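You operate a simulated robot arm through the tools that you are given. There is no shell and no other tool. Be economical: measure what you need, move in short steps, check, and stop when the job is done.

You run a simulated two-armed robot. Do the job below in one go: nothing can be reset, and whatever is moved stays where it is left.

Task
Take the lid off the stain tin and lay it down on the white end of the packing table.

The check looks at the end state, three seconds after you hand in, the way a careful person would. Anything else that was tipped, shoved, dropped, spilled or broken makes it a failure. A push-on lid holds only when it is set on centred and level and pressed home; a screw cap is set on level and turned clockwise until tight.

Robot
Two 7-joint arms with two-finger parallel grippers on one trunk, on a base that drives. Base frame: it is fixed to the floor where the robot stands at the start and does not move with it; the origin is under the middle of the robot, x ahead of it, y to its left, z up; the surface under the hand at the start is at about z = 0.76. Lengths are in m, angles in degrees, forces in N, time in s.
The left shoulder is at the start at [0.05, 0.165, 1.08], the right one opposite. With the tool pointing down near the work surface each hand reaches from about 0.22 to 0.7 m from the robot's upright axis, wherever it stands, measured 20 degrees to its own side. Payload 3.91 kg a hand.
Tool frame (each hand has its own): the origin (TCP) lies between the finger pads and is the grasp point; the fingertips stand 0.03 m ahead of it; z points along the fingers, y is the line along which they close. The gripper opens to 0.11 m. The fingers are 0.02 m wide and 0.01 m thick; the gripper's body (0.048 by 0.112 m) begins 0.055 m behind the TCP.
Orientation is that of the tool frame in the base frame, as [roll, pitch, yaw] about the fixed x, y, z axes, in that order (R = Rz(yaw) Ry(pitch) Rx(roll)). With the fingers straight down and closing along the base's y, the tool's x points along the base's -x, its y along +y and its z along -z.

Tools
- The arms move only by the tool move_arm. It takes "left_deltas", "right_deltas" or both (then of equal length, played together; a hand with none holds still); each is text: rows parted by semicolons, each of 7 numbers parted by spaces: the shift along the base's x, y, z in m, then the turn, a rotation vector about the base's x, y, z in degrees, then the opening, from 0 (shut) to 1 (fully open). In form: tx ty tz ax ay az fingers; .... A call has 1 to 8 rows; each row shifts and turns the commanded pose from where the row before left it. Each row takes 0.2 s and may step no farther than 0.05 m and 8.6 degrees from the row before; otherwise, or with a gripper value out of range, the whole call is refused. A pose out of reach is approached as far as the arm can. The call stops where the force on the tool passes 40 N (or 10 N more than at its start, if that is more) or the arm is blocked; 0.2 s more then pass. Each finger travels about 0.045 m/s and halts on what it meets, pressing with about 45 N; the grip force reading is that of the motor and also rises with nothing between the fingers. The clock runs only during rows and for 0.2 s after the last one: add rows that do not move to give the fingers time. It gives the time, the measured TCP pose, the force on the tool (base axes), the opening and the grip force at its end, in the units of the frame above (readings bear some noise), with the torque about the TCP (base axes, N m) and any sound that the robot's microphone picked up, and new pictures: "pictures" is both (left out), scene, wrist or none (wrist: the cameras of the hands that moved).
- Cameras (640 x 400 px; columns grow to the right, rows downward): "scene" is now at [0.1077, -0.0437, 1.2523]; the picture's right is [-0.49, -0.87, 0.00], its down [-0.48, 0.27, -0.83] and it looks along [0.73, -0.41, -0.55] (base axes); focal length 249 px, centre (320, 200). "left" rides on the left gripper at [0.072, -0.017, -0.103] in its tool frame; the picture's right is [0.23, 0.97, 0.00], its down [-0.76, 0.18, -0.62] and it looks along [-0.61, 0.14, 0.78] (tool axes); focal length 222 px, centre (320, 200). "right" rides on the right gripper at [0.072, 0.017, -0.103] in its tool frame; the picture's right is [-0.23, 0.97, 0.00], its down [-0.76, -0.18, -0.62] and it looks along [-0.61, -0.14, 0.78] (tool axes); focal length 222 px, centre (320, 200). There is no depth. A picture from a camera that has moved, and an enlarged one, comes with that camera's place and axes in the base frame and with its lens.
- move_column(by): slides the trunk up (or, below 0, down) by that many m; the arms and the scene camera ride with it, the base frame stays. It gives what a move gives, with no picture.
- steer(legs): drives the robot by 1 to 6 legs, each [ahead, left, turn to the left] in m, m and degrees, along the robot's own axes; the way and the turn of a leg run together, so that a leg with both is an arc; at most 1.5 m and 180 degrees a leg. The arms and the cameras ride along, it lands a little off, and it stops where it bumps. It gives what a move gives, and a new picture of the scene camera.
- aim_head(pan, tilt): turns the head with the scene camera to pan (to the left, within 80 degrees either way) and tilt (down, from -29 to 69), counted from straight ahead of the robot. It gives what a move gives, and a new picture of the scene camera.
- inspect(camera, box): a new picture of the part [left, top, right, bottom] of that camera's present view, enlarged. No time passes.
- close_job(): hands the job in; it is judged then, once.

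Go step by step. Nothing tells you exact positions but the pictures and the camera data: compare them with the known pose of the tool, close in by small moves and look again before you grip or let go. The budget is 120 turns and 260 pictures, counting those below and the enlarged ones. Unless the task says otherwise, let go and move clear before handing in, and close with one line.

The tools are called after ">>>" by a JSON object that holds its "op" and its "data". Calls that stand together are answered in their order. move_arm: Moves the arms, as the interface text tells. Its arguments: {"type":"object","properties":{"left_deltas":{"type":"string"},"right_deltas":{"type":"string"},"pictures":{"type":"string","enum":["both","scene","wrist","none"]}},"required":[]} The other tools are called the same way: move_column (by) slides the trunk up or down; steer (legs) drives the base; aim_head (pan, tilt) turns the head that bears the scene camera; inspect (camera, box) takes an enlarged picture of a part of a camera's view; close_job () hands the job in.

At the start:

```text
time: 0.0
left_ee_pos: [0.5003, 0.0226, 1.09]
left_tool_rot: [180.0, -0.1, -179.9]
left_ft_force: [-0.2, -0.3, -0.6]
left_ft_torque: [-0.01, -0.01, 0.02]
left_finger_gap: 0.1101
left_gripper_force: 0.0
right_ee_pos: [0.4129, -0.421, 1.1007]
right_tool_rot: [-179.9, 0.1, -180.0]
right_ft_force: [-0.1, 0.1, -0.4]
right_ft_torque: [0.0, -0.03, -0.02]
right_finger_gap: 0.11
right_gripper_force: 0.1
trunk travel left (down, up): [-0.3, 0.203]
robot x, y, heading: [-0.0005, 0.0012, -0.2]
head pan, tilt: [-29.5, 33.6]
```

scene: 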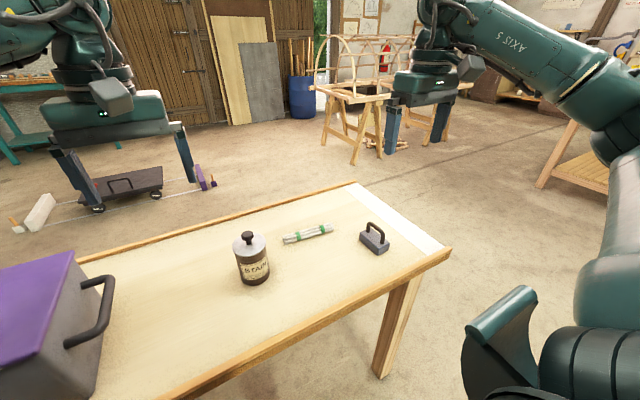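
right: 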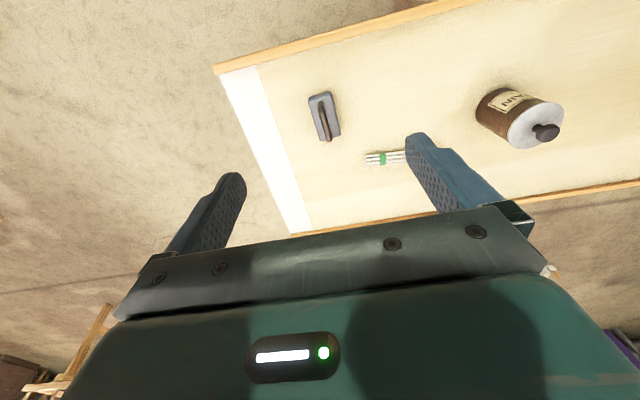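
left: 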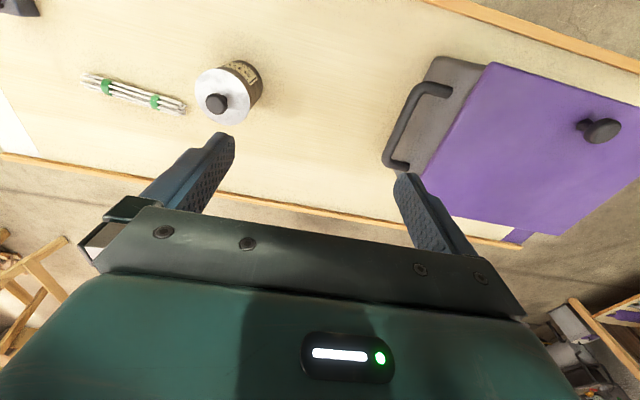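

I see the stain tin with a knobbed lid at about (0.54, -0.10), and the white strip at the table's right end near y = -0.59. I'll take enlarged pictures to measure both.

>>> {"op": "inspect", "data": {"camera": "scene", "box": [200, 215, 300, 300]}}

>>> {"op": "inspect", "data": {"camera": "scene", "box": [270, 170, 460, 290]}}

>>> {"op": "inspect", "data": {"camera": "left", "box": [160, 40, 300, 140]}}

```text
4.71 times, centred on (250, 258) of scene
camera zoom: at [0.1077, -0.0437, 1.2523], right [-0.49, -0.87, 0.0], down [-0.48, 0.27, -0.83], along [0.73, -0.41, -0.55], focal length 1170 px, centre (649, -71)
```

zoom: 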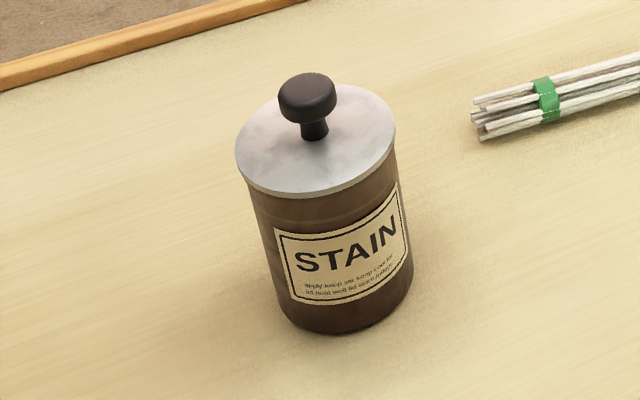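

```text
3.33 times, centred on (365, 230) of scene
camera zoom: at [0.1077, -0.0437, 1.2523], right [-0.49, -0.87, 0.0], down [-0.48, 0.27, -0.83], along [0.73, -0.41, -0.55], focal length 829 px, centre (170, 100)
```

zoom: 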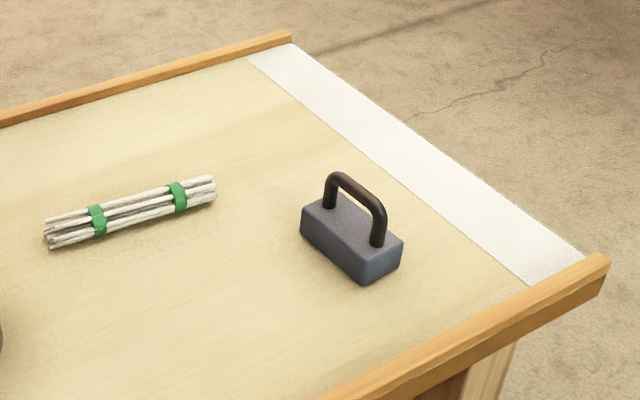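

```text
4.00 times, centred on (230, 90) of left
camera zoom: at [0.4286, 0.0053, 1.1935], right [-0.23, 0.97, 0.0], down [0.76, 0.18, 0.62], along [0.61, 0.14, -0.78], focal length 888 px, centre (680, 640)
```

zoom: 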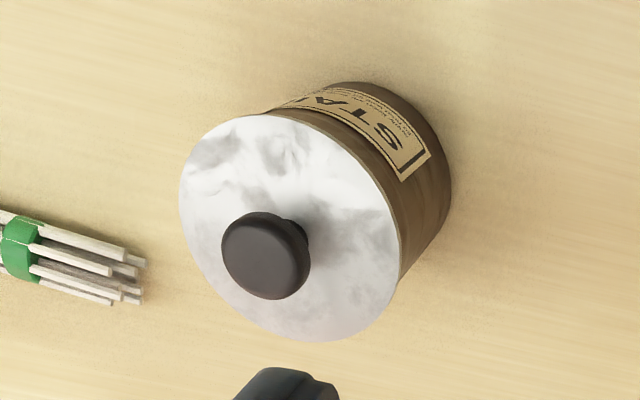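

The knob top is at about (0.542, -0.108, 0.893) and the lid's upper face is at z ≈ 0.864. The white strip runs from y = -0.53 to -0.595. I'll move the left hand aside and bring the right hand above the knob.

>>> {"op": "move_arm", "data": {"right_deltas": "0.0184 0.0447 0 0 0 0 0.7;0.0184 0.0447 0 0 0 0 0.7;0.0184 0.0447 0 0 0 0 0.7;0.0184 0.0447 0 0 0 0 0.7;0.0184 0.0447 0 0 0 0 0.7;0.0184 0.0447 0 0 0 0 0.7;0.0184 0.0447 0 0 0 0 0.7;0 0 -0.04 0 0 0 0.7", "left_deltas": "0 0.03 0.01 0 0 0 1;0 0.03 0.01 0 0 0 1;0 0.03 0.01 0 0 0 1;0 0.03 0.01 0 0 0 1;0 0.03 0.01 0 0 0 1;0 0.03 0 0 0 0 1;0 0.03 0 0 0 0 1;0 0 0 0 0 0 1"}}

```text
time: 1.8
left_ee_pos: [0.5018, 0.2321, 1.1385]
left_tool_rot: [-180.0, 0.0, 179.9]
left_ft_force: [0.0, 0.1, 0.0]
left_ft_torque: [0.05, 0.01, 0.01]
left_finger_gap: 0.1098
left_gripper_force: 0.1
right_ee_pos: [0.5415, -0.1084, 1.0592]
right_tool_rot: [180.0, 0.0, 180.0]
right_ft_force: [-0.1, -0.2, 0.7]
right_ft_torque: [0.0, 0.02, -0.05]
right_finger_gap: 0.0771
right_gripper_force: 0.1
trunk travel left (down, up): [-0.3, 0.203]
robot x, y, heading: [0.0042, 0.0004, 0.1]
head pan, tilt: [-29.5, 33.6]
camera scene: at [0.1081, -0.0446, 1.2523], right [-0.49, -0.87, 0.0], down [-0.48, 0.27, -0.83], along [0.72, -0.41, -0.55], focal length 249 px, centre (320, 200)
camera right: at [0.4686, -0.091, 1.1624], right [0.23, 0.97, 0.0], down [0.76, -0.18, 0.62], along [0.61, -0.14, -0.78], focal length 222 px, centre (320, 200)
camera left: at [0.4287, 0.2145, 1.2425], right [-0.23, 0.97, 0.0], down [0.76, 0.18, 0.62], along [0.61, 0.14, -0.78], focal length 222 px, centre (320, 200)
```

scene: 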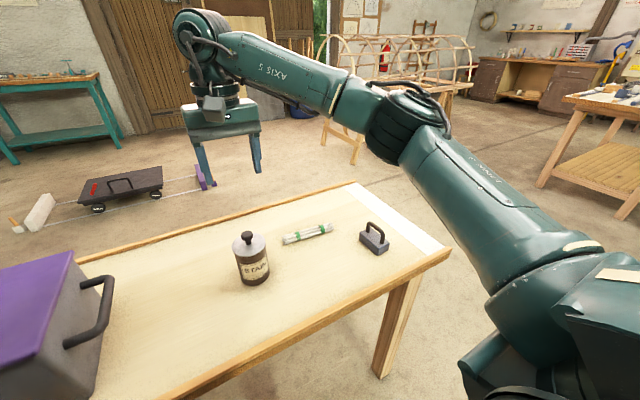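
right: 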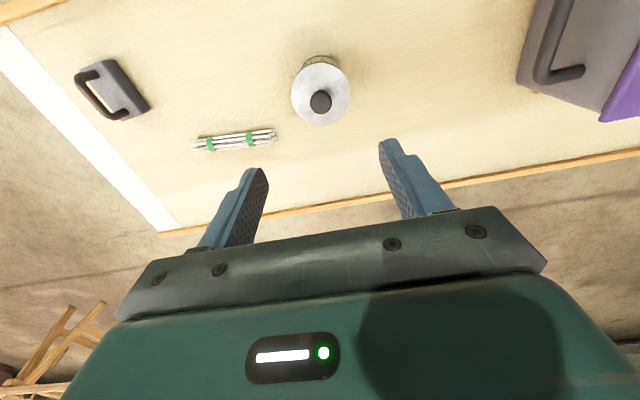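
left: 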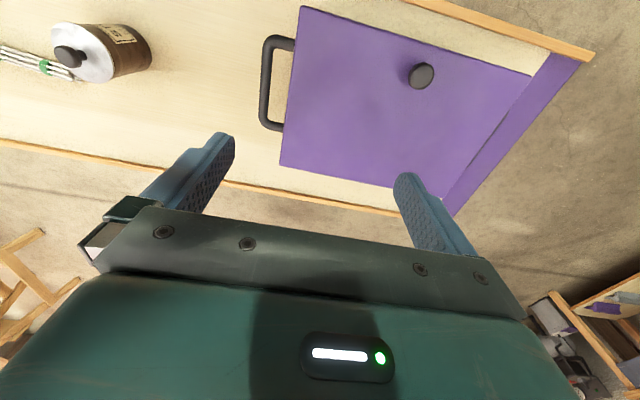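

The right hand is above the knob, and its own camera puts the knob at (0.54, -0.107). I'll descend most of the way and look again.

>>> {"op": "move_arm", "data": {"right_deltas": "-0.001 0.001 -0.04 0 0 0 0.6;0 0 -0.04 0 0 0 0.6;0 0 -0.03 0 0 0 0.6;0 0 -0.02 0 0 0 0.6;0 0 0 0 0 0 0.6"}}

>>> {"op": "inspect", "data": {"camera": "scene", "box": [200, 195, 300, 300]}}

>>> {"op": "inspect", "data": {"camera": "right", "box": [220, 60, 420, 260]}}

```text
time: 3.0
left_ee_pos: [0.5008, 0.2332, 1.138]
left_tool_rot: [-180.0, -0.1, 180.0]
left_ft_force: [0.2, -0.1, -0.4]
left_ft_torque: [-0.01, 0.02, -0.01]
left_finger_gap: 0.1101
left_gripper_force: 0.0
right_ee_pos: [0.5404, -0.1066, 0.9309]
right_tool_rot: [180.0, 0.0, 180.0]
right_ft_force: [0.1, -0.1, 0.3]
right_ft_torque: [-0.02, -0.01, -0.02]
right_finger_gap: 0.0663
right_gripper_force: 0.1
trunk travel left (down, up): [-0.3, 0.203]
robot x, y, heading: [-0.0027, -0.0045, 0.2]
head pan, tilt: [-29.5, 33.6]
camera scene: at [0.1077, -0.0437, 1.2524], right [-0.49, -0.87, 0.0], down [-0.48, 0.27, -0.83], along [0.73, -0.41, -0.55], focal length 249 px, centre (320, 200)
camera right: at [0.4678, -0.0887, 1.0336], right [0.23, 0.97, 0.0], down [0.76, -0.18, 0.62], along [0.61, -0.14, -0.78], focal length 222 px, centre (320, 200)
```

scene: 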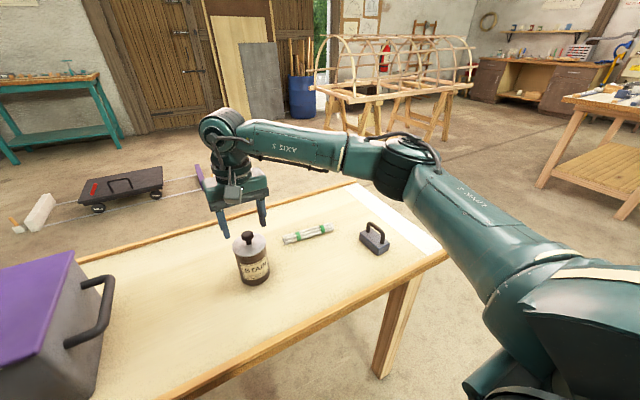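
right: 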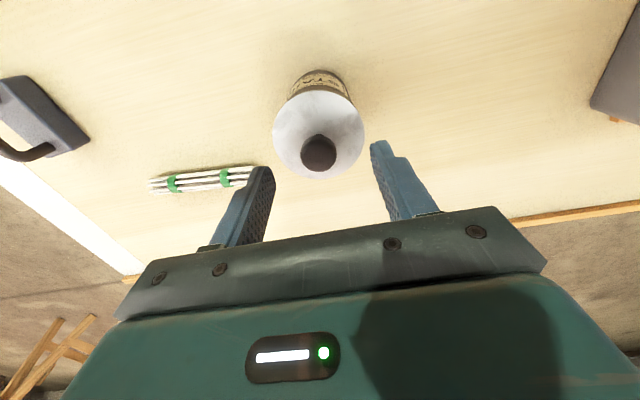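

```text
3.81 times, centred on (250, 248) of scene
camera zoom: at [0.1077, -0.0437, 1.2524], right [-0.49, -0.87, 0.0], down [-0.48, 0.27, -0.83], along [0.73, -0.41, -0.55], focal length 947 px, centre (587, 19)
```

zoom: 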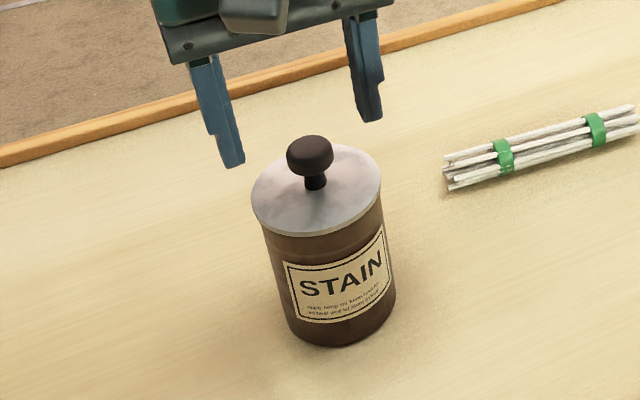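

```text
2.00 times, centred on (320, 160) of right
camera zoom: at [0.4678, -0.0887, 1.0336], right [0.23, 0.97, 0.0], down [0.76, -0.18, 0.62], along [0.61, -0.14, -0.78], focal length 444 px, centre (320, 280)
```

zoom: 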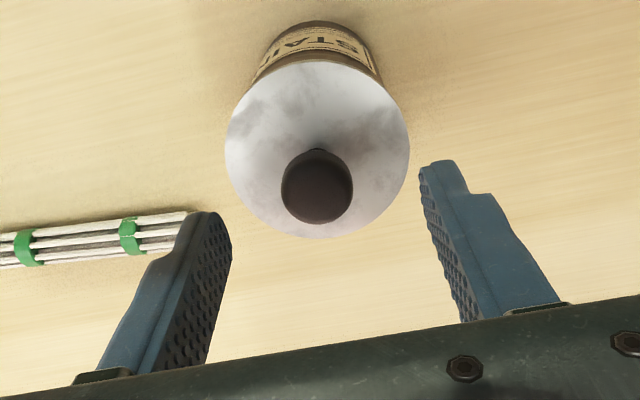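

The fingers straddle the knob evenly. I'll descend so the tips sit just above the lid's face, then close.

>>> {"op": "move_arm", "data": {"right_deltas": "-0.002 0.001 -0.02 0 0 0 0.6;0 0 -0.012 0 0 0 0.6;0 0 0 0 0 0 0.6", "pictures": "none"}}

>>> {"op": "inspect", "data": {"camera": "scene", "box": [210, 205, 290, 285]}}

```text
time: 3.8
left_ee_pos: [0.5005, 0.2322, 1.139]
left_tool_rot: [-180.0, 0.1, 180.0]
left_ft_force: [0.1, -0.4, -0.4]
left_ft_torque: [-0.01, 0.0, -0.01]
left_finger_gap: 0.1102
left_gripper_force: 0.0
right_ee_pos: [0.5391, -0.1058, 0.8974]
right_tool_rot: [-179.9, -0.1, 179.9]
right_ft_force: [-0.2, -0.3, -0.4]
right_ft_torque: [-0.01, 0.0, 0.03]
right_finger_gap: 0.0662
right_gripper_force: 0.0
trunk travel left (down, up): [-0.3, 0.203]
robot x, y, heading: [0.0012, -0.0004, -0.1]
head pan, tilt: [-29.5, 33.6]
```

```text
5.00 times, centred on (250, 245) of scene
camera zoom: at [0.1077, -0.0437, 1.2524], right [-0.49, -0.87, 0.0], down [-0.48, 0.27, -0.83], along [0.73, -0.41, -0.55], focal length 1243 px, centre (670, -25)
```

zoom: 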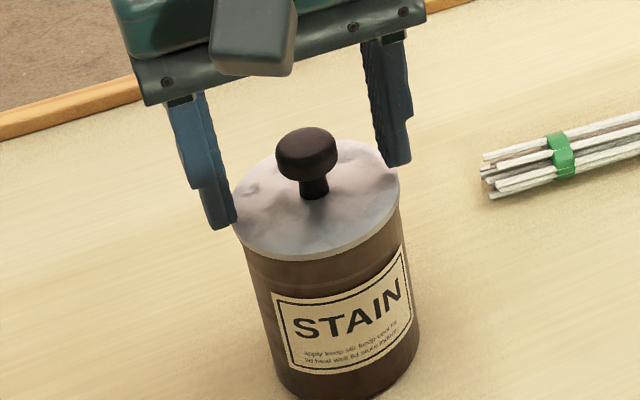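

The tips are just above the lid's face and centred on the stem. Closing now.

>>> {"op": "move_arm", "data": {"right_deltas": "0 0 0 0 0 0 0.35;0 0 0 0 0 0 0.3;0 0 0 0 0 0 0;0 0 0 0 0 0 0;0 0 0 0 0 0 0", "pictures": "none"}}

>>> {"op": "inspect", "data": {"camera": "scene", "box": [210, 205, 290, 285]}}

```text
time: 5.0
left_ee_pos: [0.5008, 0.2321, 1.1385]
left_tool_rot: [180.0, 0.0, 180.0]
left_ft_force: [-0.6, -0.9, 0.3]
left_ft_torque: [-0.01, 0.04, 0.01]
left_finger_gap: 0.11
left_gripper_force: 0.0
right_ee_pos: [0.5378, -0.1058, 0.898]
right_tool_rot: [-179.9, 0.1, -179.9]
right_ft_force: [0.8, -0.9, 0.6]
right_ft_torque: [0.01, 0.03, -0.01]
right_finger_gap: 0.022
right_gripper_force: 45.0
trunk travel left (down, up): [-0.3, 0.203]
robot x, y, heading: [-0.0002, -0.0025, 0.1]
head pan, tilt: [-29.5, 33.6]
```

```text
5.00 times, centred on (250, 245) of scene
camera zoom: at [0.1077, -0.0438, 1.2523], right [-0.49, -0.87, 0.0], down [-0.48, 0.27, -0.83], along [0.73, -0.41, -0.55], focal length 1243 px, centre (670, -25)
```

zoom: 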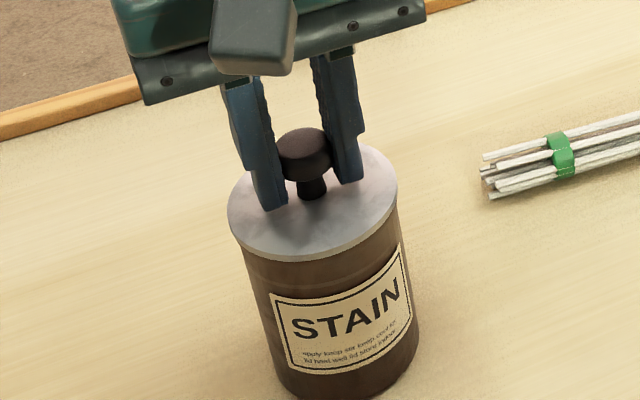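

The knob is gripped with a gap of 0.022. I'll lift in small steps and watch the force and whether the tin follows.

>>> {"op": "move_arm", "data": {"right_deltas": "0 0 0.002 0 0 0 0;0 0 0.002 0 0 0 0;0 0 0.002 0 0 0 0", "pictures": "none"}}

>>> {"op": "inspect", "data": {"camera": "scene", "box": [210, 205, 290, 285]}}

```text
time: 5.8
left_ee_pos: [0.5014, 0.2331, 1.1388]
left_tool_rot: [-180.0, 0.0, -180.0]
left_ft_force: [-0.3, -0.3, 0.1]
left_ft_torque: [0.03, 0.03, 0.0]
left_finger_gap: 0.11
left_gripper_force: 0.0
right_ee_pos: [0.5388, -0.1063, 0.9052]
right_tool_rot: [179.8, 0.0, 179.9]
right_ft_force: [0.0, 0.4, -0.4]
right_ft_torque: [0.01, -0.03, 0.03]
right_finger_gap: 0.0216
right_gripper_force: 44.8
trunk travel left (down, up): [-0.3, 0.203]
robot x, y, heading: [0.0005, 0.0008, 0.0]
head pan, tilt: [-29.5, 33.6]
heard: snap
```

```text
5.00 times, centred on (250, 245) of scene
camera zoom: at [0.1077, -0.0437, 1.2523], right [-0.49, -0.87, 0.0], down [-0.48, 0.27, -0.83], along [0.73, -0.41, -0.55], focal length 1243 px, centre (670, -25)
```

zoom: 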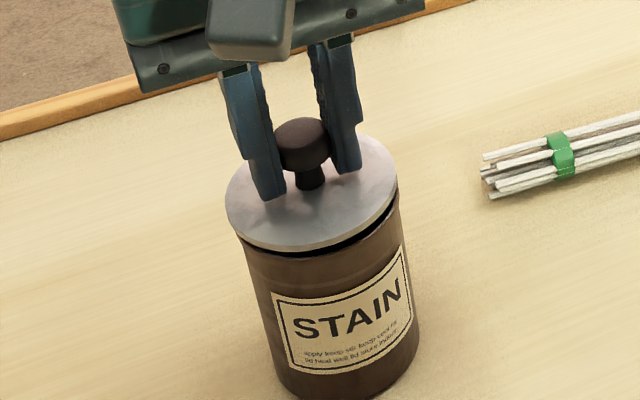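

A snap was heard: the lid is free and the tin has stayed put. I'll lift straight up well clear.

>>> {"op": "move_arm", "data": {"right_deltas": "0 0 0.006 0 0 0 0;0 0 0.01 0 0 0 0;0 0 0.02 0 0 0 0;0 0 0.03 0 0 0 0;0 0 0.04 0 0 0 0;0 0 0 0 0 0 0"}}

>>> {"op": "inspect", "data": {"camera": "scene", "box": [190, 165, 310, 290]}}

```text
time: 7.2
left_ee_pos: [0.5, 0.2322, 1.1397]
left_tool_rot: [-179.9, 0.1, -179.9]
left_ft_force: [-0.4, 0.0, -0.2]
left_ft_torque: [-0.03, 0.02, -0.02]
left_finger_gap: 0.1101
left_gripper_force: 0.0
right_ee_pos: [0.5389, -0.1087, 1.0117]
right_tool_rot: [-179.9, 0.0, -179.9]
right_ft_force: [-0.8, 0.7, -0.1]
right_ft_torque: [0.02, -0.02, -0.02]
right_finger_gap: 0.0216
right_gripper_force: 45.1
trunk travel left (down, up): [-0.3, 0.203]
robot x, y, heading: [-0.0017, 0.0018, -0.1]
head pan, tilt: [-29.5, 33.6]
camera scene: at [0.1078, -0.0438, 1.2523], right [-0.49, -0.87, 0.0], down [-0.48, 0.27, -0.83], along [0.72, -0.41, -0.55], focal length 249 px, centre (320, 200)
camera right: at [0.466, -0.0901, 1.1159], right [0.23, 0.97, 0.0], down [0.76, -0.18, 0.62], along [0.61, -0.14, -0.78], focal length 222 px, centre (320, 200)
```

scene: 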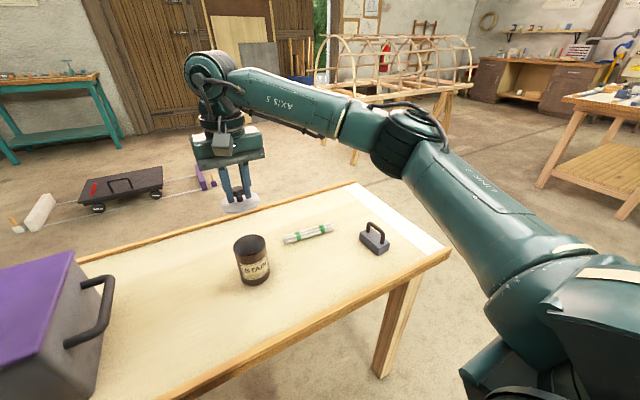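
right: 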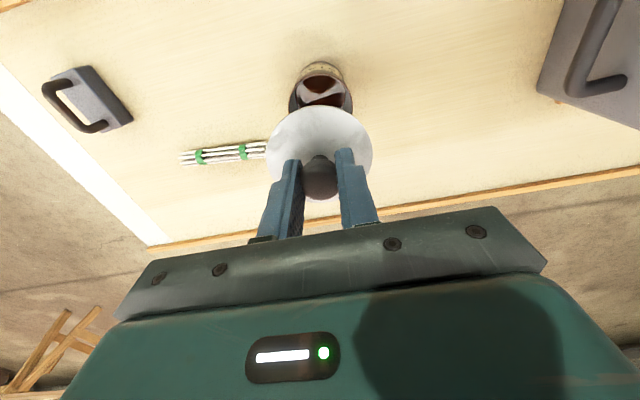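

```text
3.20 times, centred on (250, 228) of scene
camera zoom: at [0.1078, -0.0438, 1.2523], right [-0.49, -0.87, 0.0], down [-0.48, 0.27, -0.83], along [0.72, -0.41, -0.55], focal length 796 px, centre (544, 112)
```

zoom: 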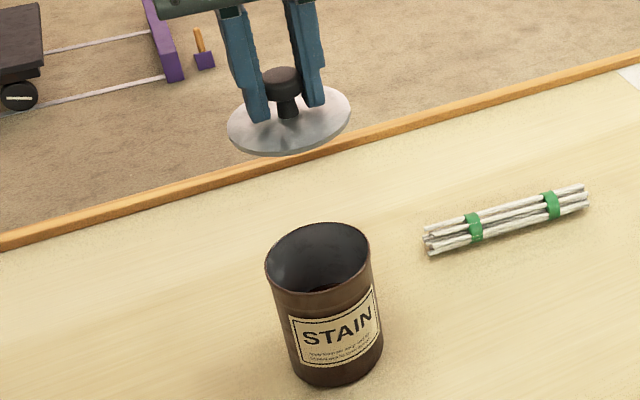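

The lid hangs level and the tin stands undisturbed. I'll carry the lid at this height to the white strip, around (0.49, -0.56).

>>> {"op": "move_arm", "data": {"right_deltas": "-0.003 -0.03 0 0 0 0 0;-0.005 -0.045 0 0 0 0 0;-0.005 -0.045 0 0 0 0 0;-0.005 -0.045 0 0 0 0 0;-0.005 -0.045 0 0 0 0 0;-0.005 -0.045 0 0 0 0 0;-0.005 -0.045 0 0 0 0 0;-0.005 -0.045 0 0 0 0 0", "pictures": "none"}}

>>> {"op": "move_arm", "data": {"right_deltas": "-0.005 -0.045 0 0 0 0 0;-0.005 -0.04 0 0 0 0 0;-0.001 -0.023 0 0 0 0 0;0 0 -0.03 0 0 0 0;0 0 -0.03 0 0 0 0;0 0 -0.03 0 0 0 0;0 0 0 0 0 0 0"}}

>>> {"op": "inspect", "data": {"camera": "scene", "box": [320, 170, 460, 290]}}

```text
time: 9.0
left_ee_pos: [0.4994, 0.2319, 1.1384]
left_tool_rot: [179.9, -0.1, -179.9]
left_ft_force: [-0.9, 0.0, 0.0]
left_ft_torque: [0.02, 0.02, 0.01]
left_finger_gap: 0.1101
left_gripper_force: 0.1
right_ee_pos: [0.4994, -0.4514, 1.0104]
right_tool_rot: [-180.0, 0.0, -180.0]
right_ft_force: [-0.4, -0.3, -0.2]
right_ft_torque: [0.02, 0.0, 0.02]
right_finger_gap: 0.0218
right_gripper_force: 45.0
trunk travel left (down, up): [-0.3, 0.203]
robot x, y, heading: [-0.0007, 0.0021, -0.1]
head pan, tilt: [-29.5, 33.6]
```

```text
time: 10.6
left_ee_pos: [0.5012, 0.2326, 1.1387]
left_tool_rot: [-180.0, 0.0, 180.0]
left_ft_force: [-0.4, -0.1, 0.7]
left_ft_torque: [0.01, -0.01, -0.02]
left_finger_gap: 0.1102
left_gripper_force: 0.1
right_ee_pos: [0.4979, -0.4734, 0.9204]
right_tool_rot: [-180.0, 0.1, -179.9]
right_ft_force: [-0.1, -0.2, -0.6]
right_ft_torque: [0.03, -0.01, 0.03]
right_finger_gap: 0.0216
right_gripper_force: 45.0
right hand out of reach, approached as far as the arm can: row 1, 2, 3
trunk travel left (down, up): [-0.3, 0.203]
robot x, y, heading: [-0.0009, -0.0025, -0.0]
head pan, tilt: [-29.5, 33.6]
camera scene: at [0.1077, -0.0437, 1.2524], right [-0.49, -0.87, 0.0], down [-0.48, 0.27, -0.83], along [0.73, -0.41, -0.55], focal length 249 px, centre (320, 200)
camera right: at [0.4249, -0.4564, 1.0235], right [0.23, 0.97, 0.0], down [0.76, -0.18, 0.62], along [0.61, -0.14, -0.78], focal length 222 px, centre (320, 200)
```

scene: 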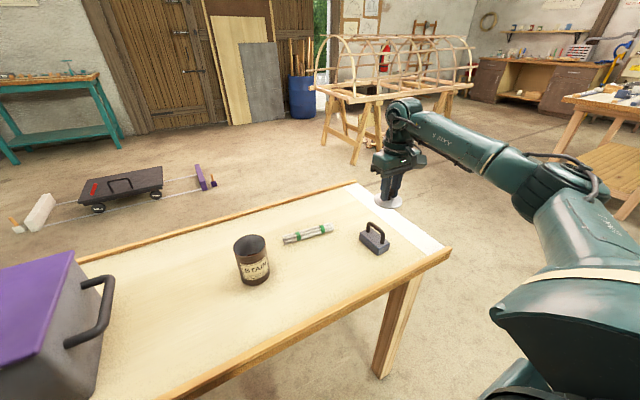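
right: 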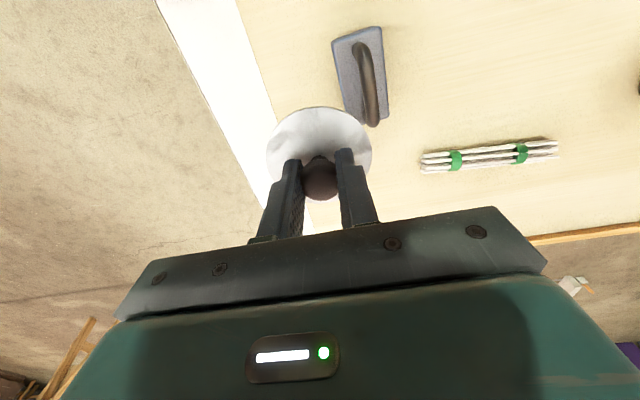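

```text
3.33 times, centred on (390, 230) of scene
camera zoom: at [0.1077, -0.0437, 1.2524], right [-0.49, -0.87, 0.0], down [-0.48, 0.27, -0.83], along [0.73, -0.41, -0.55], focal length 829 px, centre (87, 100)
```

zoom: 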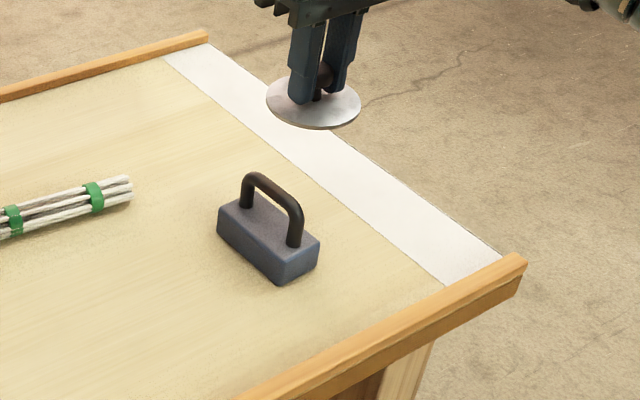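

The arm's reach stopped at y = -0.473, still above the table and clear of the weight. I'll raise the hand, then drive the base 0.12 m to the right.

>>> {"op": "move_arm", "data": {"right_deltas": "0 0 0.04 0 0 0 0;0 0 0.04 0 0 0 0", "pictures": "none"}}

>>> {"op": "steer", "data": {"legs": [[0, -0.12, 0]]}}

```text
time: 11.2
left_ee_pos: [0.5001, 0.2327, 1.1396]
left_tool_rot: [180.0, 0.0, 179.9]
left_ft_force: [0.1, 0.2, 0.6]
left_ft_torque: [-0.02, 0.01, -0.01]
left_finger_gap: 0.1101
left_gripper_force: 0.1
right_ee_pos: [0.4977, -0.4709, 1.0001]
right_tool_rot: [180.0, 0.0, 180.0]
right_ft_force: [0.0, 0.5, -0.2]
right_ft_torque: [-0.01, -0.04, -0.02]
right_finger_gap: 0.0215
right_gripper_force: 44.6
trunk travel left (down, up): [-0.3, 0.203]
robot x, y, heading: [-0.0056, 0.0009, 0.2]
head pan, tilt: [-29.5, 33.6]
```

```text
time: 12.9
left_ee_pos: [0.5014, 0.1146, 1.1379]
left_tool_rot: [179.9, 0.1, -179.9]
left_ft_force: [0.1, 0.1, -0.4]
left_ft_torque: [0.0, 0.01, -0.02]
left_finger_gap: 0.11
left_gripper_force: 0.0
right_ee_pos: [0.4973, -0.5901, 0.9986]
right_tool_rot: [-180.0, 0.0, -179.9]
right_ft_force: [0.0, 0.2, 0.0]
right_ft_torque: [-0.02, 0.02, -0.04]
right_finger_gap: 0.0216
right_gripper_force: 44.7
trunk travel left (down, up): [-0.3, 0.203]
robot x, y, heading: [0.0032, -0.1174, 0.0]
head pan, tilt: [-29.5, 33.6]
camera scene: at [0.1078, -0.1627, 1.2523], right [-0.49, -0.87, 0.0], down [-0.48, 0.27, -0.83], along [0.73, -0.41, -0.55], focal length 249 px, centre (320, 200)
```

scene: 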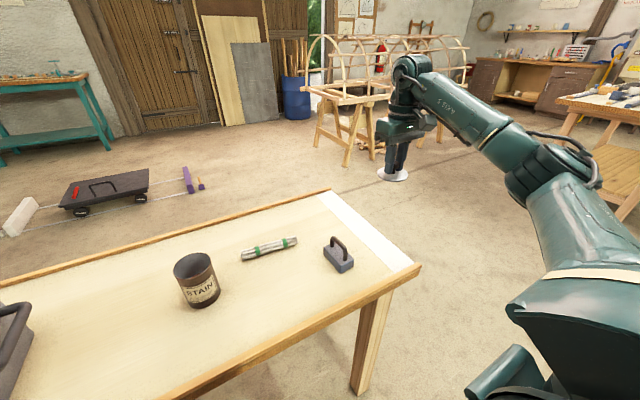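

The base moved cleanly. I'll bring the lid over the strip's middle, lower it part way and re-measure the strip.

>>> {"op": "move_arm", "data": {"right_deltas": "-0.004 0.026 0 0 0 0 0;0 0 -0.04 0 0 0 0;0 0 -0.04 0 0 0 0;0 0 -0.03 0 0 0 0;0 0 0 0 0 0 0", "pictures": "wrist"}}

>>> {"op": "inspect", "data": {"camera": "scene", "box": [300, 170, 440, 300]}}

>>> {"op": "inspect", "data": {"camera": "right", "box": [180, 0, 420, 240]}}

```text
time: 14.1
left_ee_pos: [0.5003, 0.114, 1.1394]
left_tool_rot: [-180.0, 0.0, -180.0]
left_ft_force: [0.0, 0.1, 0.5]
left_ft_torque: [0.0, 0.0, 0.02]
left_finger_gap: 0.11
left_gripper_force: 0.1
right_ee_pos: [0.4943, -0.5629, 0.8911]
right_tool_rot: [180.0, 0.0, -179.9]
right_ft_force: [-0.5, -1.1, -0.3]
right_ft_torque: [0.0, -0.02, -0.01]
right_finger_gap: 0.0212
right_gripper_force: 45.0
trunk travel left (down, up): [-0.3, 0.203]
robot x, y, heading: [0.0003, -0.1205, 0.1]
head pan, tilt: [-29.5, 33.6]
camera right: at [0.4206, -0.546, 0.9938], right [0.23, 0.97, 0.0], down [0.76, -0.18, 0.62], along [0.61, -0.14, -0.78], focal length 222 px, centre (320, 200)
```

right: 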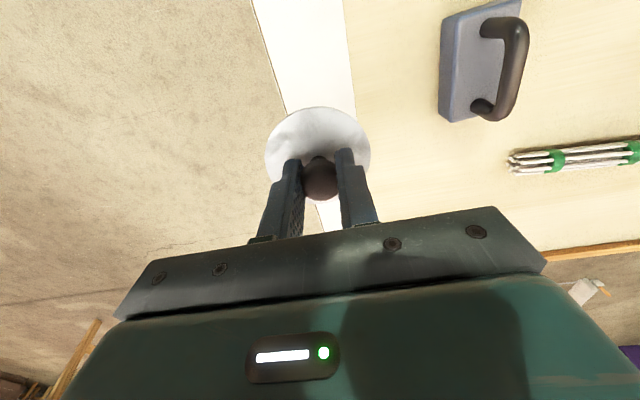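

```text
3.08 times, centred on (370, 235) of scene
camera zoom: at [0.1078, -0.1624, 1.2524], right [-0.49, -0.87, 0.0], down [-0.48, 0.27, -0.83], along [0.73, -0.41, -0.55], focal length 765 px, centre (166, 92)
```

zoom: 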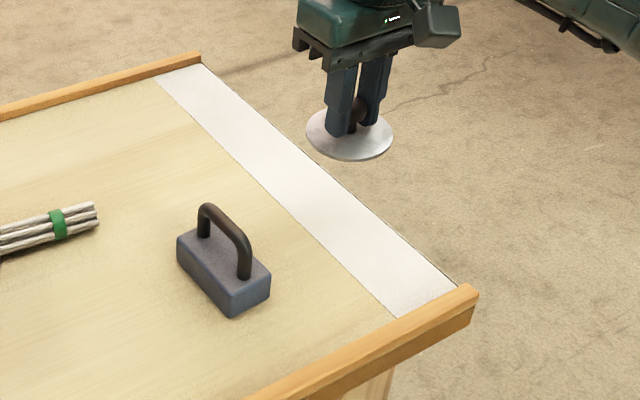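

```text
1.67 times, centred on (300, 120) of right
camera zoom: at [0.4206, -0.546, 0.9938], right [0.23, 0.97, 0.0], down [0.76, -0.18, 0.62], along [0.61, -0.14, -0.78], focal length 370 px, centre (353, 333)
```

zoom: 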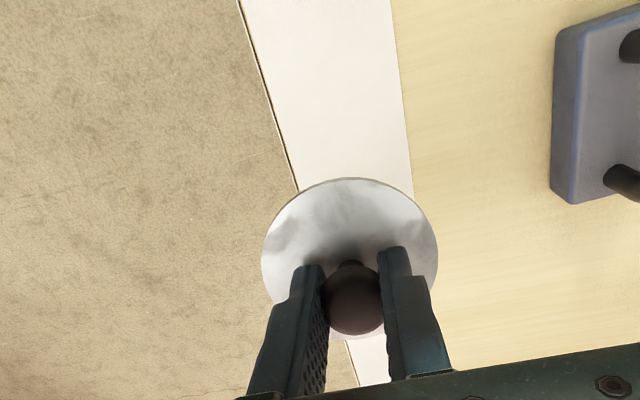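

The wrist view puts the strip from y = -0.527 to -0.595, so the lid at y = -0.563 is centred. I'll lower to just above the surface, then go in small steps until contact.

>>> {"op": "move_arm", "data": {"right_deltas": "0 0.001 -0.03 0 0 0 0;0 0 -0.03 0 0 0 0;0 0 -0.015 0 0 0 0;0 0 0 0 0 0 0", "pictures": "none"}}

>>> {"op": "inspect", "data": {"camera": "scene", "box": [330, 170, 430, 270]}}

```text
time: 15.1
left_ee_pos: [0.5004, 0.114, 1.1396]
left_tool_rot: [-180.0, -0.1, -179.9]
left_ft_force: [0.8, 0.0, 0.0]
left_ft_torque: [0.02, -0.04, 0.02]
left_finger_gap: 0.1103
left_gripper_force: 0.1
right_ee_pos: [0.4937, -0.5633, 0.8135]
right_tool_rot: [-179.9, -0.1, -179.8]
right_ft_force: [0.1, 0.2, -0.7]
right_ft_torque: [-0.01, 0.02, 0.01]
right_finger_gap: 0.0214
right_gripper_force: 45.0
trunk travel left (down, up): [-0.3, 0.203]
robot x, y, heading: [-0.0015, -0.1169, 0.2]
head pan, tilt: [-29.5, 33.6]
```

```text
4.00 times, centred on (380, 220) of scene
camera zoom: at [0.1078, -0.1624, 1.2523], right [-0.49, -0.87, 0.0], down [-0.48, 0.27, -0.83], along [0.73, -0.41, -0.55], focal length 994 px, centre (80, 120)
```

zoom: 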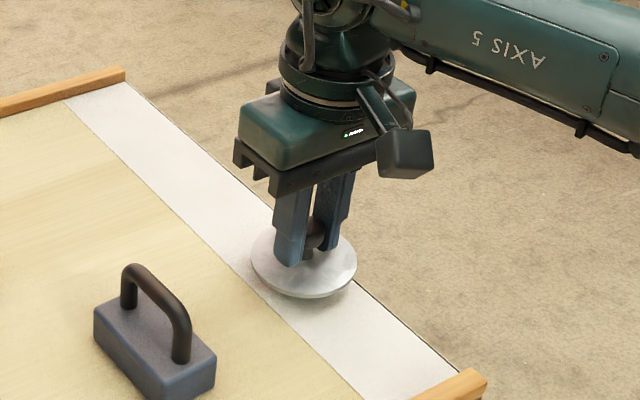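

>>> {"op": "move_arm", "data": {"right_deltas": "0 0 -0.003 0 0 0 0;0 0 -0.003 0 0 0 0;0 0 0 0 0 0 0", "pictures": "none"}}

>>> {"op": "inspect", "data": {"camera": "scene", "box": [360, 200, 430, 260]}}

```text
time: 15.9
left_ee_pos: [0.5006, 0.114, 1.1393]
left_tool_rot: [180.0, 0.0, -179.9]
left_ft_force: [-0.5, 0.3, -0.5]
left_ft_torque: [0.03, 0.01, -0.03]
left_finger_gap: 0.1101
left_gripper_force: 0.0
right_ee_pos: [0.4935, -0.562, 0.8078]
right_tool_rot: [180.0, 0.0, -180.0]
right_ft_force: [0.1, -0.3, -0.4]
right_ft_torque: [-0.02, -0.03, 0.01]
right_finger_gap: 0.0219
right_gripper_force: 45.1
trunk travel left (down, up): [-0.3, 0.203]
robot x, y, heading: [-0.0015, -0.1192, -0.1]
head pan, tilt: [-29.5, 33.6]
```

```text
6.67 times, centred on (395, 230) of scene
camera zoom: at [0.1078, -0.1624, 1.2523], right [-0.49, -0.87, 0.0], down [-0.48, 0.27, -0.83], along [0.73, -0.41, -0.55], focal length 1657 px, centre (-180, 0)
```

zoom: 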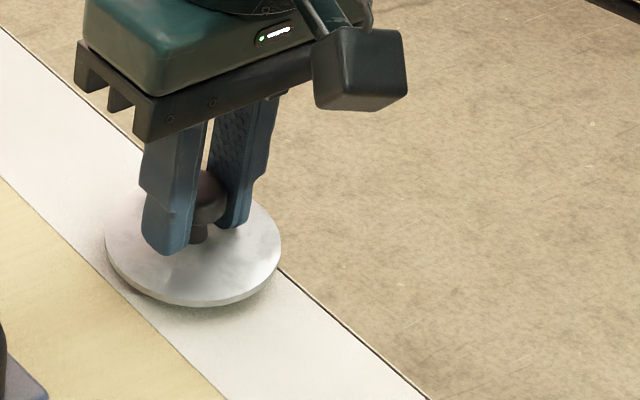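

No contact yet, and the lid still hovers a little. I'll continue down in small steps.

>>> {"op": "move_arm", "data": {"right_deltas": "0 0 -0.002 0 0 0 0;0 0 -0.002 0 0 0 0;0 0 0 0 0 0 0", "pictures": "none"}}

>>> {"op": "move_arm", "data": {"right_deltas": "0 0 -0.002 0 0 0 0;0 0 0 0 0 0 0", "pictures": "none"}}

>>> {"op": "inspect", "data": {"camera": "scene", "box": [360, 200, 430, 260]}}

```text
time: 16.7
left_ee_pos: [0.5011, 0.1136, 1.139]
left_tool_rot: [-179.9, 0.1, -179.9]
left_ft_force: [-0.5, -1.1, -0.5]
left_ft_torque: [-0.01, 0.0, 0.04]
left_finger_gap: 0.1098
left_gripper_force: 0.1
right_ee_pos: [0.4932, -0.5626, 0.8058]
right_tool_rot: [179.9, -0.1, -180.0]
right_ft_force: [-0.6, -1.1, 6.8]
right_ft_torque: [0.09, -0.05, -0.05]
right_finger_gap: 0.0213
right_gripper_force: 45.3
trunk travel left (down, up): [-0.3, 0.203]
robot x, y, heading: [0.0024, -0.1189, 0.1]
head pan, tilt: [-29.5, 33.6]
```

```text
time: 17.3
left_ee_pos: [0.498, 0.1148, 1.1394]
left_tool_rot: [-179.9, 0.1, -179.9]
left_ft_force: [-0.1, -0.2, -0.1]
left_ft_torque: [-0.04, 0.03, -0.02]
left_finger_gap: 0.1099
left_gripper_force: 0.0
right_ee_pos: [0.4925, -0.5636, 0.8056]
right_tool_rot: [-180.0, 0.2, 180.0]
right_ft_force: [-0.8, -3.2, 19.6]
right_ft_torque: [0.29, 0.0, 0.0]
right_finger_gap: 0.0215
right_gripper_force: 45.2
trunk travel left (down, up): [-0.3, 0.203]
robot x, y, heading: [-0.0014, -0.1188, -0.0]
head pan, tilt: [-29.5, 33.6]
```

```text
6.67 times, centred on (395, 230) of scene
camera zoom: at [0.1063, -0.1614, 1.2527], right [-0.49, -0.87, 0.0], down [-0.48, 0.27, -0.83], along [0.73, -0.41, -0.55], focal length 1657 px, centre (-180, 0)
```

zoom: 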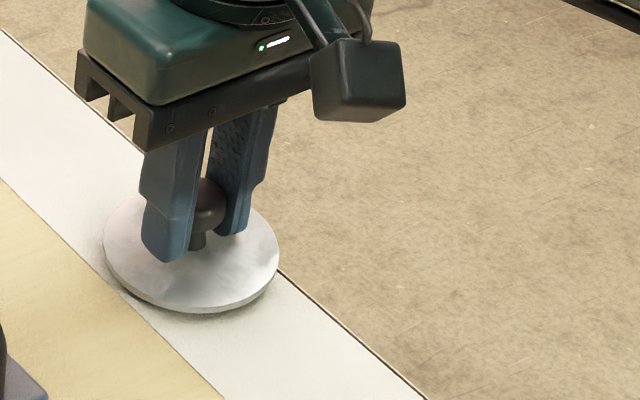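

The lid is resting on the strip, with contact at 20 N. I'll ease the pressure, open the fingers and back off upward.

>>> {"op": "move_arm", "data": {"right_deltas": "0 0 0.003 0 0 0 0;0 0 0 0 0 0 0.3;0 0 0 0 0 0 0.5;0 0 0 0 0 0 0.5;0 0 0 0 0 0 0.5", "pictures": "none"}}

>>> {"op": "inspect", "data": {"camera": "scene", "box": [360, 200, 430, 260]}}

```text
time: 18.5
left_ee_pos: [0.5013, 0.1137, 1.1389]
left_tool_rot: [-179.9, 0.0, -180.0]
left_ft_force: [-0.2, 0.5, -0.8]
left_ft_torque: [-0.01, 0.02, -0.02]
left_finger_gap: 0.1103
left_gripper_force: 0.0
right_ee_pos: [0.4947, -0.5635, 0.8056]
right_tool_rot: [180.0, 0.0, -179.9]
right_ft_force: [-0.1, -0.3, -0.3]
right_ft_torque: [0.0, -0.01, 0.0]
right_finger_gap: 0.055
right_gripper_force: 0.0
trunk travel left (down, up): [-0.3, 0.203]
robot x, y, heading: [0.0024, -0.1168, 0.2]
head pan, tilt: [-29.5, 33.6]
```

```text
6.67 times, centred on (395, 230) of scene
camera zoom: at [0.1078, -0.1624, 1.2523], right [-0.49, -0.87, 0.0], down [-0.48, 0.27, -0.83], along [0.73, -0.41, -0.55], focal length 1657 px, centre (-180, 0)
```

zoom: 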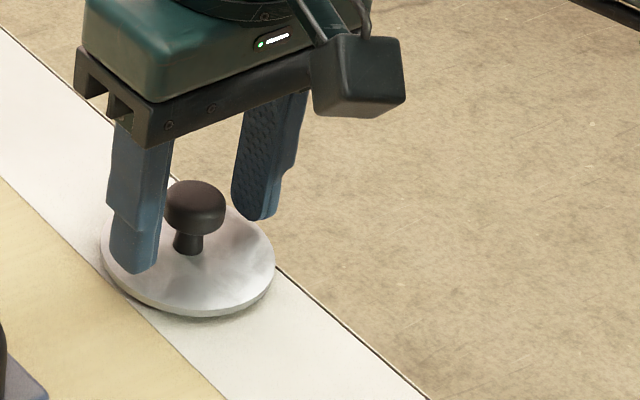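

The lid is released and lies flat. Moving the hand up and clear.

>>> {"op": "move_arm", "data": {"right_deltas": "0 0 0.02 0 0 0 0.5;0 0 0.04 0 0 0 0.5;0 0 0.045 0 0 0 0.5;0 0 0.045 0 0 0 0.5;0 0 0.045 0 0 0 0.5;-0.03 0 0.03 0 0 0 0.5;0 0 0 0 0 0 0.5"}}

>>> {"op": "inspect", "data": {"camera": "scene", "box": [160, 180, 440, 350]}}

```text
time: 20.1
left_ee_pos: [0.5016, 0.1144, 1.138]
left_tool_rot: [-180.0, 0.0, -179.9]
left_ft_force: [-0.4, -0.2, -0.8]
left_ft_torque: [0.01, -0.04, 0.01]
left_finger_gap: 0.11
left_gripper_force: 0.1
right_ee_pos: [0.4628, -0.5646, 1.0303]
right_tool_rot: [180.0, -0.1, -179.9]
right_ft_force: [0.1, 0.4, 0.2]
right_ft_torque: [0.0, -0.01, 0.01]
right_finger_gap: 0.0548
right_gripper_force: 0.0
trunk travel left (down, up): [-0.3, 0.203]
robot x, y, heading: [-0.0018, -0.1162, 0.1]
head pan, tilt: [-29.5, 33.6]
camera scene: at [0.108, -0.1624, 1.2523], right [-0.49, -0.87, 0.0], down [-0.48, 0.27, -0.83], along [0.73, -0.41, -0.55], focal length 249 px, centre (320, 200)
camera right: at [0.3901, -0.5467, 1.1343], right [0.23, 0.97, 0.0], down [0.76, -0.18, 0.62], along [0.61, -0.14, -0.78], focal length 222 px, centre (320, 200)
```

scene: 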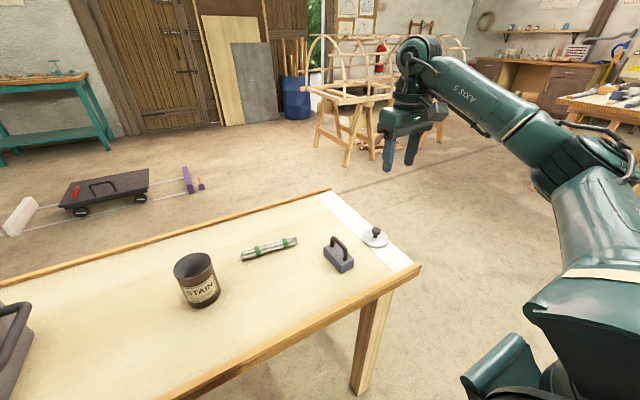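
right: 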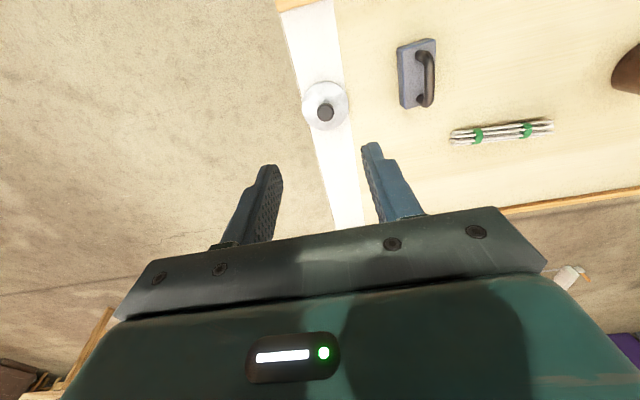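

```text
2.29 times, centred on (300, 265) of scene
camera zoom: at [0.108, -0.1624, 1.2523], right [-0.49, -0.87, 0.0], down [-0.48, 0.27, -0.83], along [0.73, -0.41, -0.55], focal length 568 px, centre (366, 51)
```

zoom: 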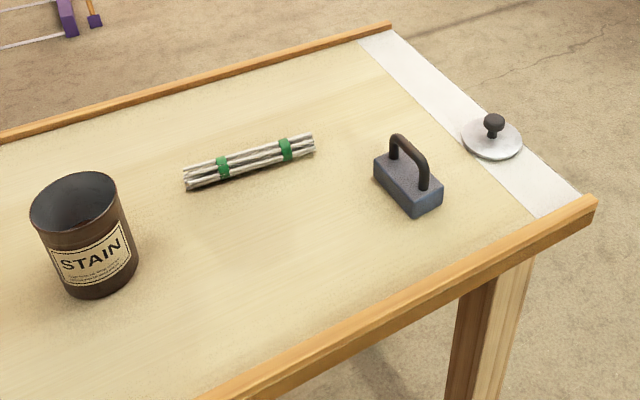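

The lid lies flat and centred on the white end, the tin stands open and upright, and nothing else has moved. Handing in.

>>> {"op": "close_job", "data": {}}

```text
The job is handed in.
```

The stain tin's lid is off and lying flat, knob up, on the white end of the packing table. The tin and everything else on the table are where they were.
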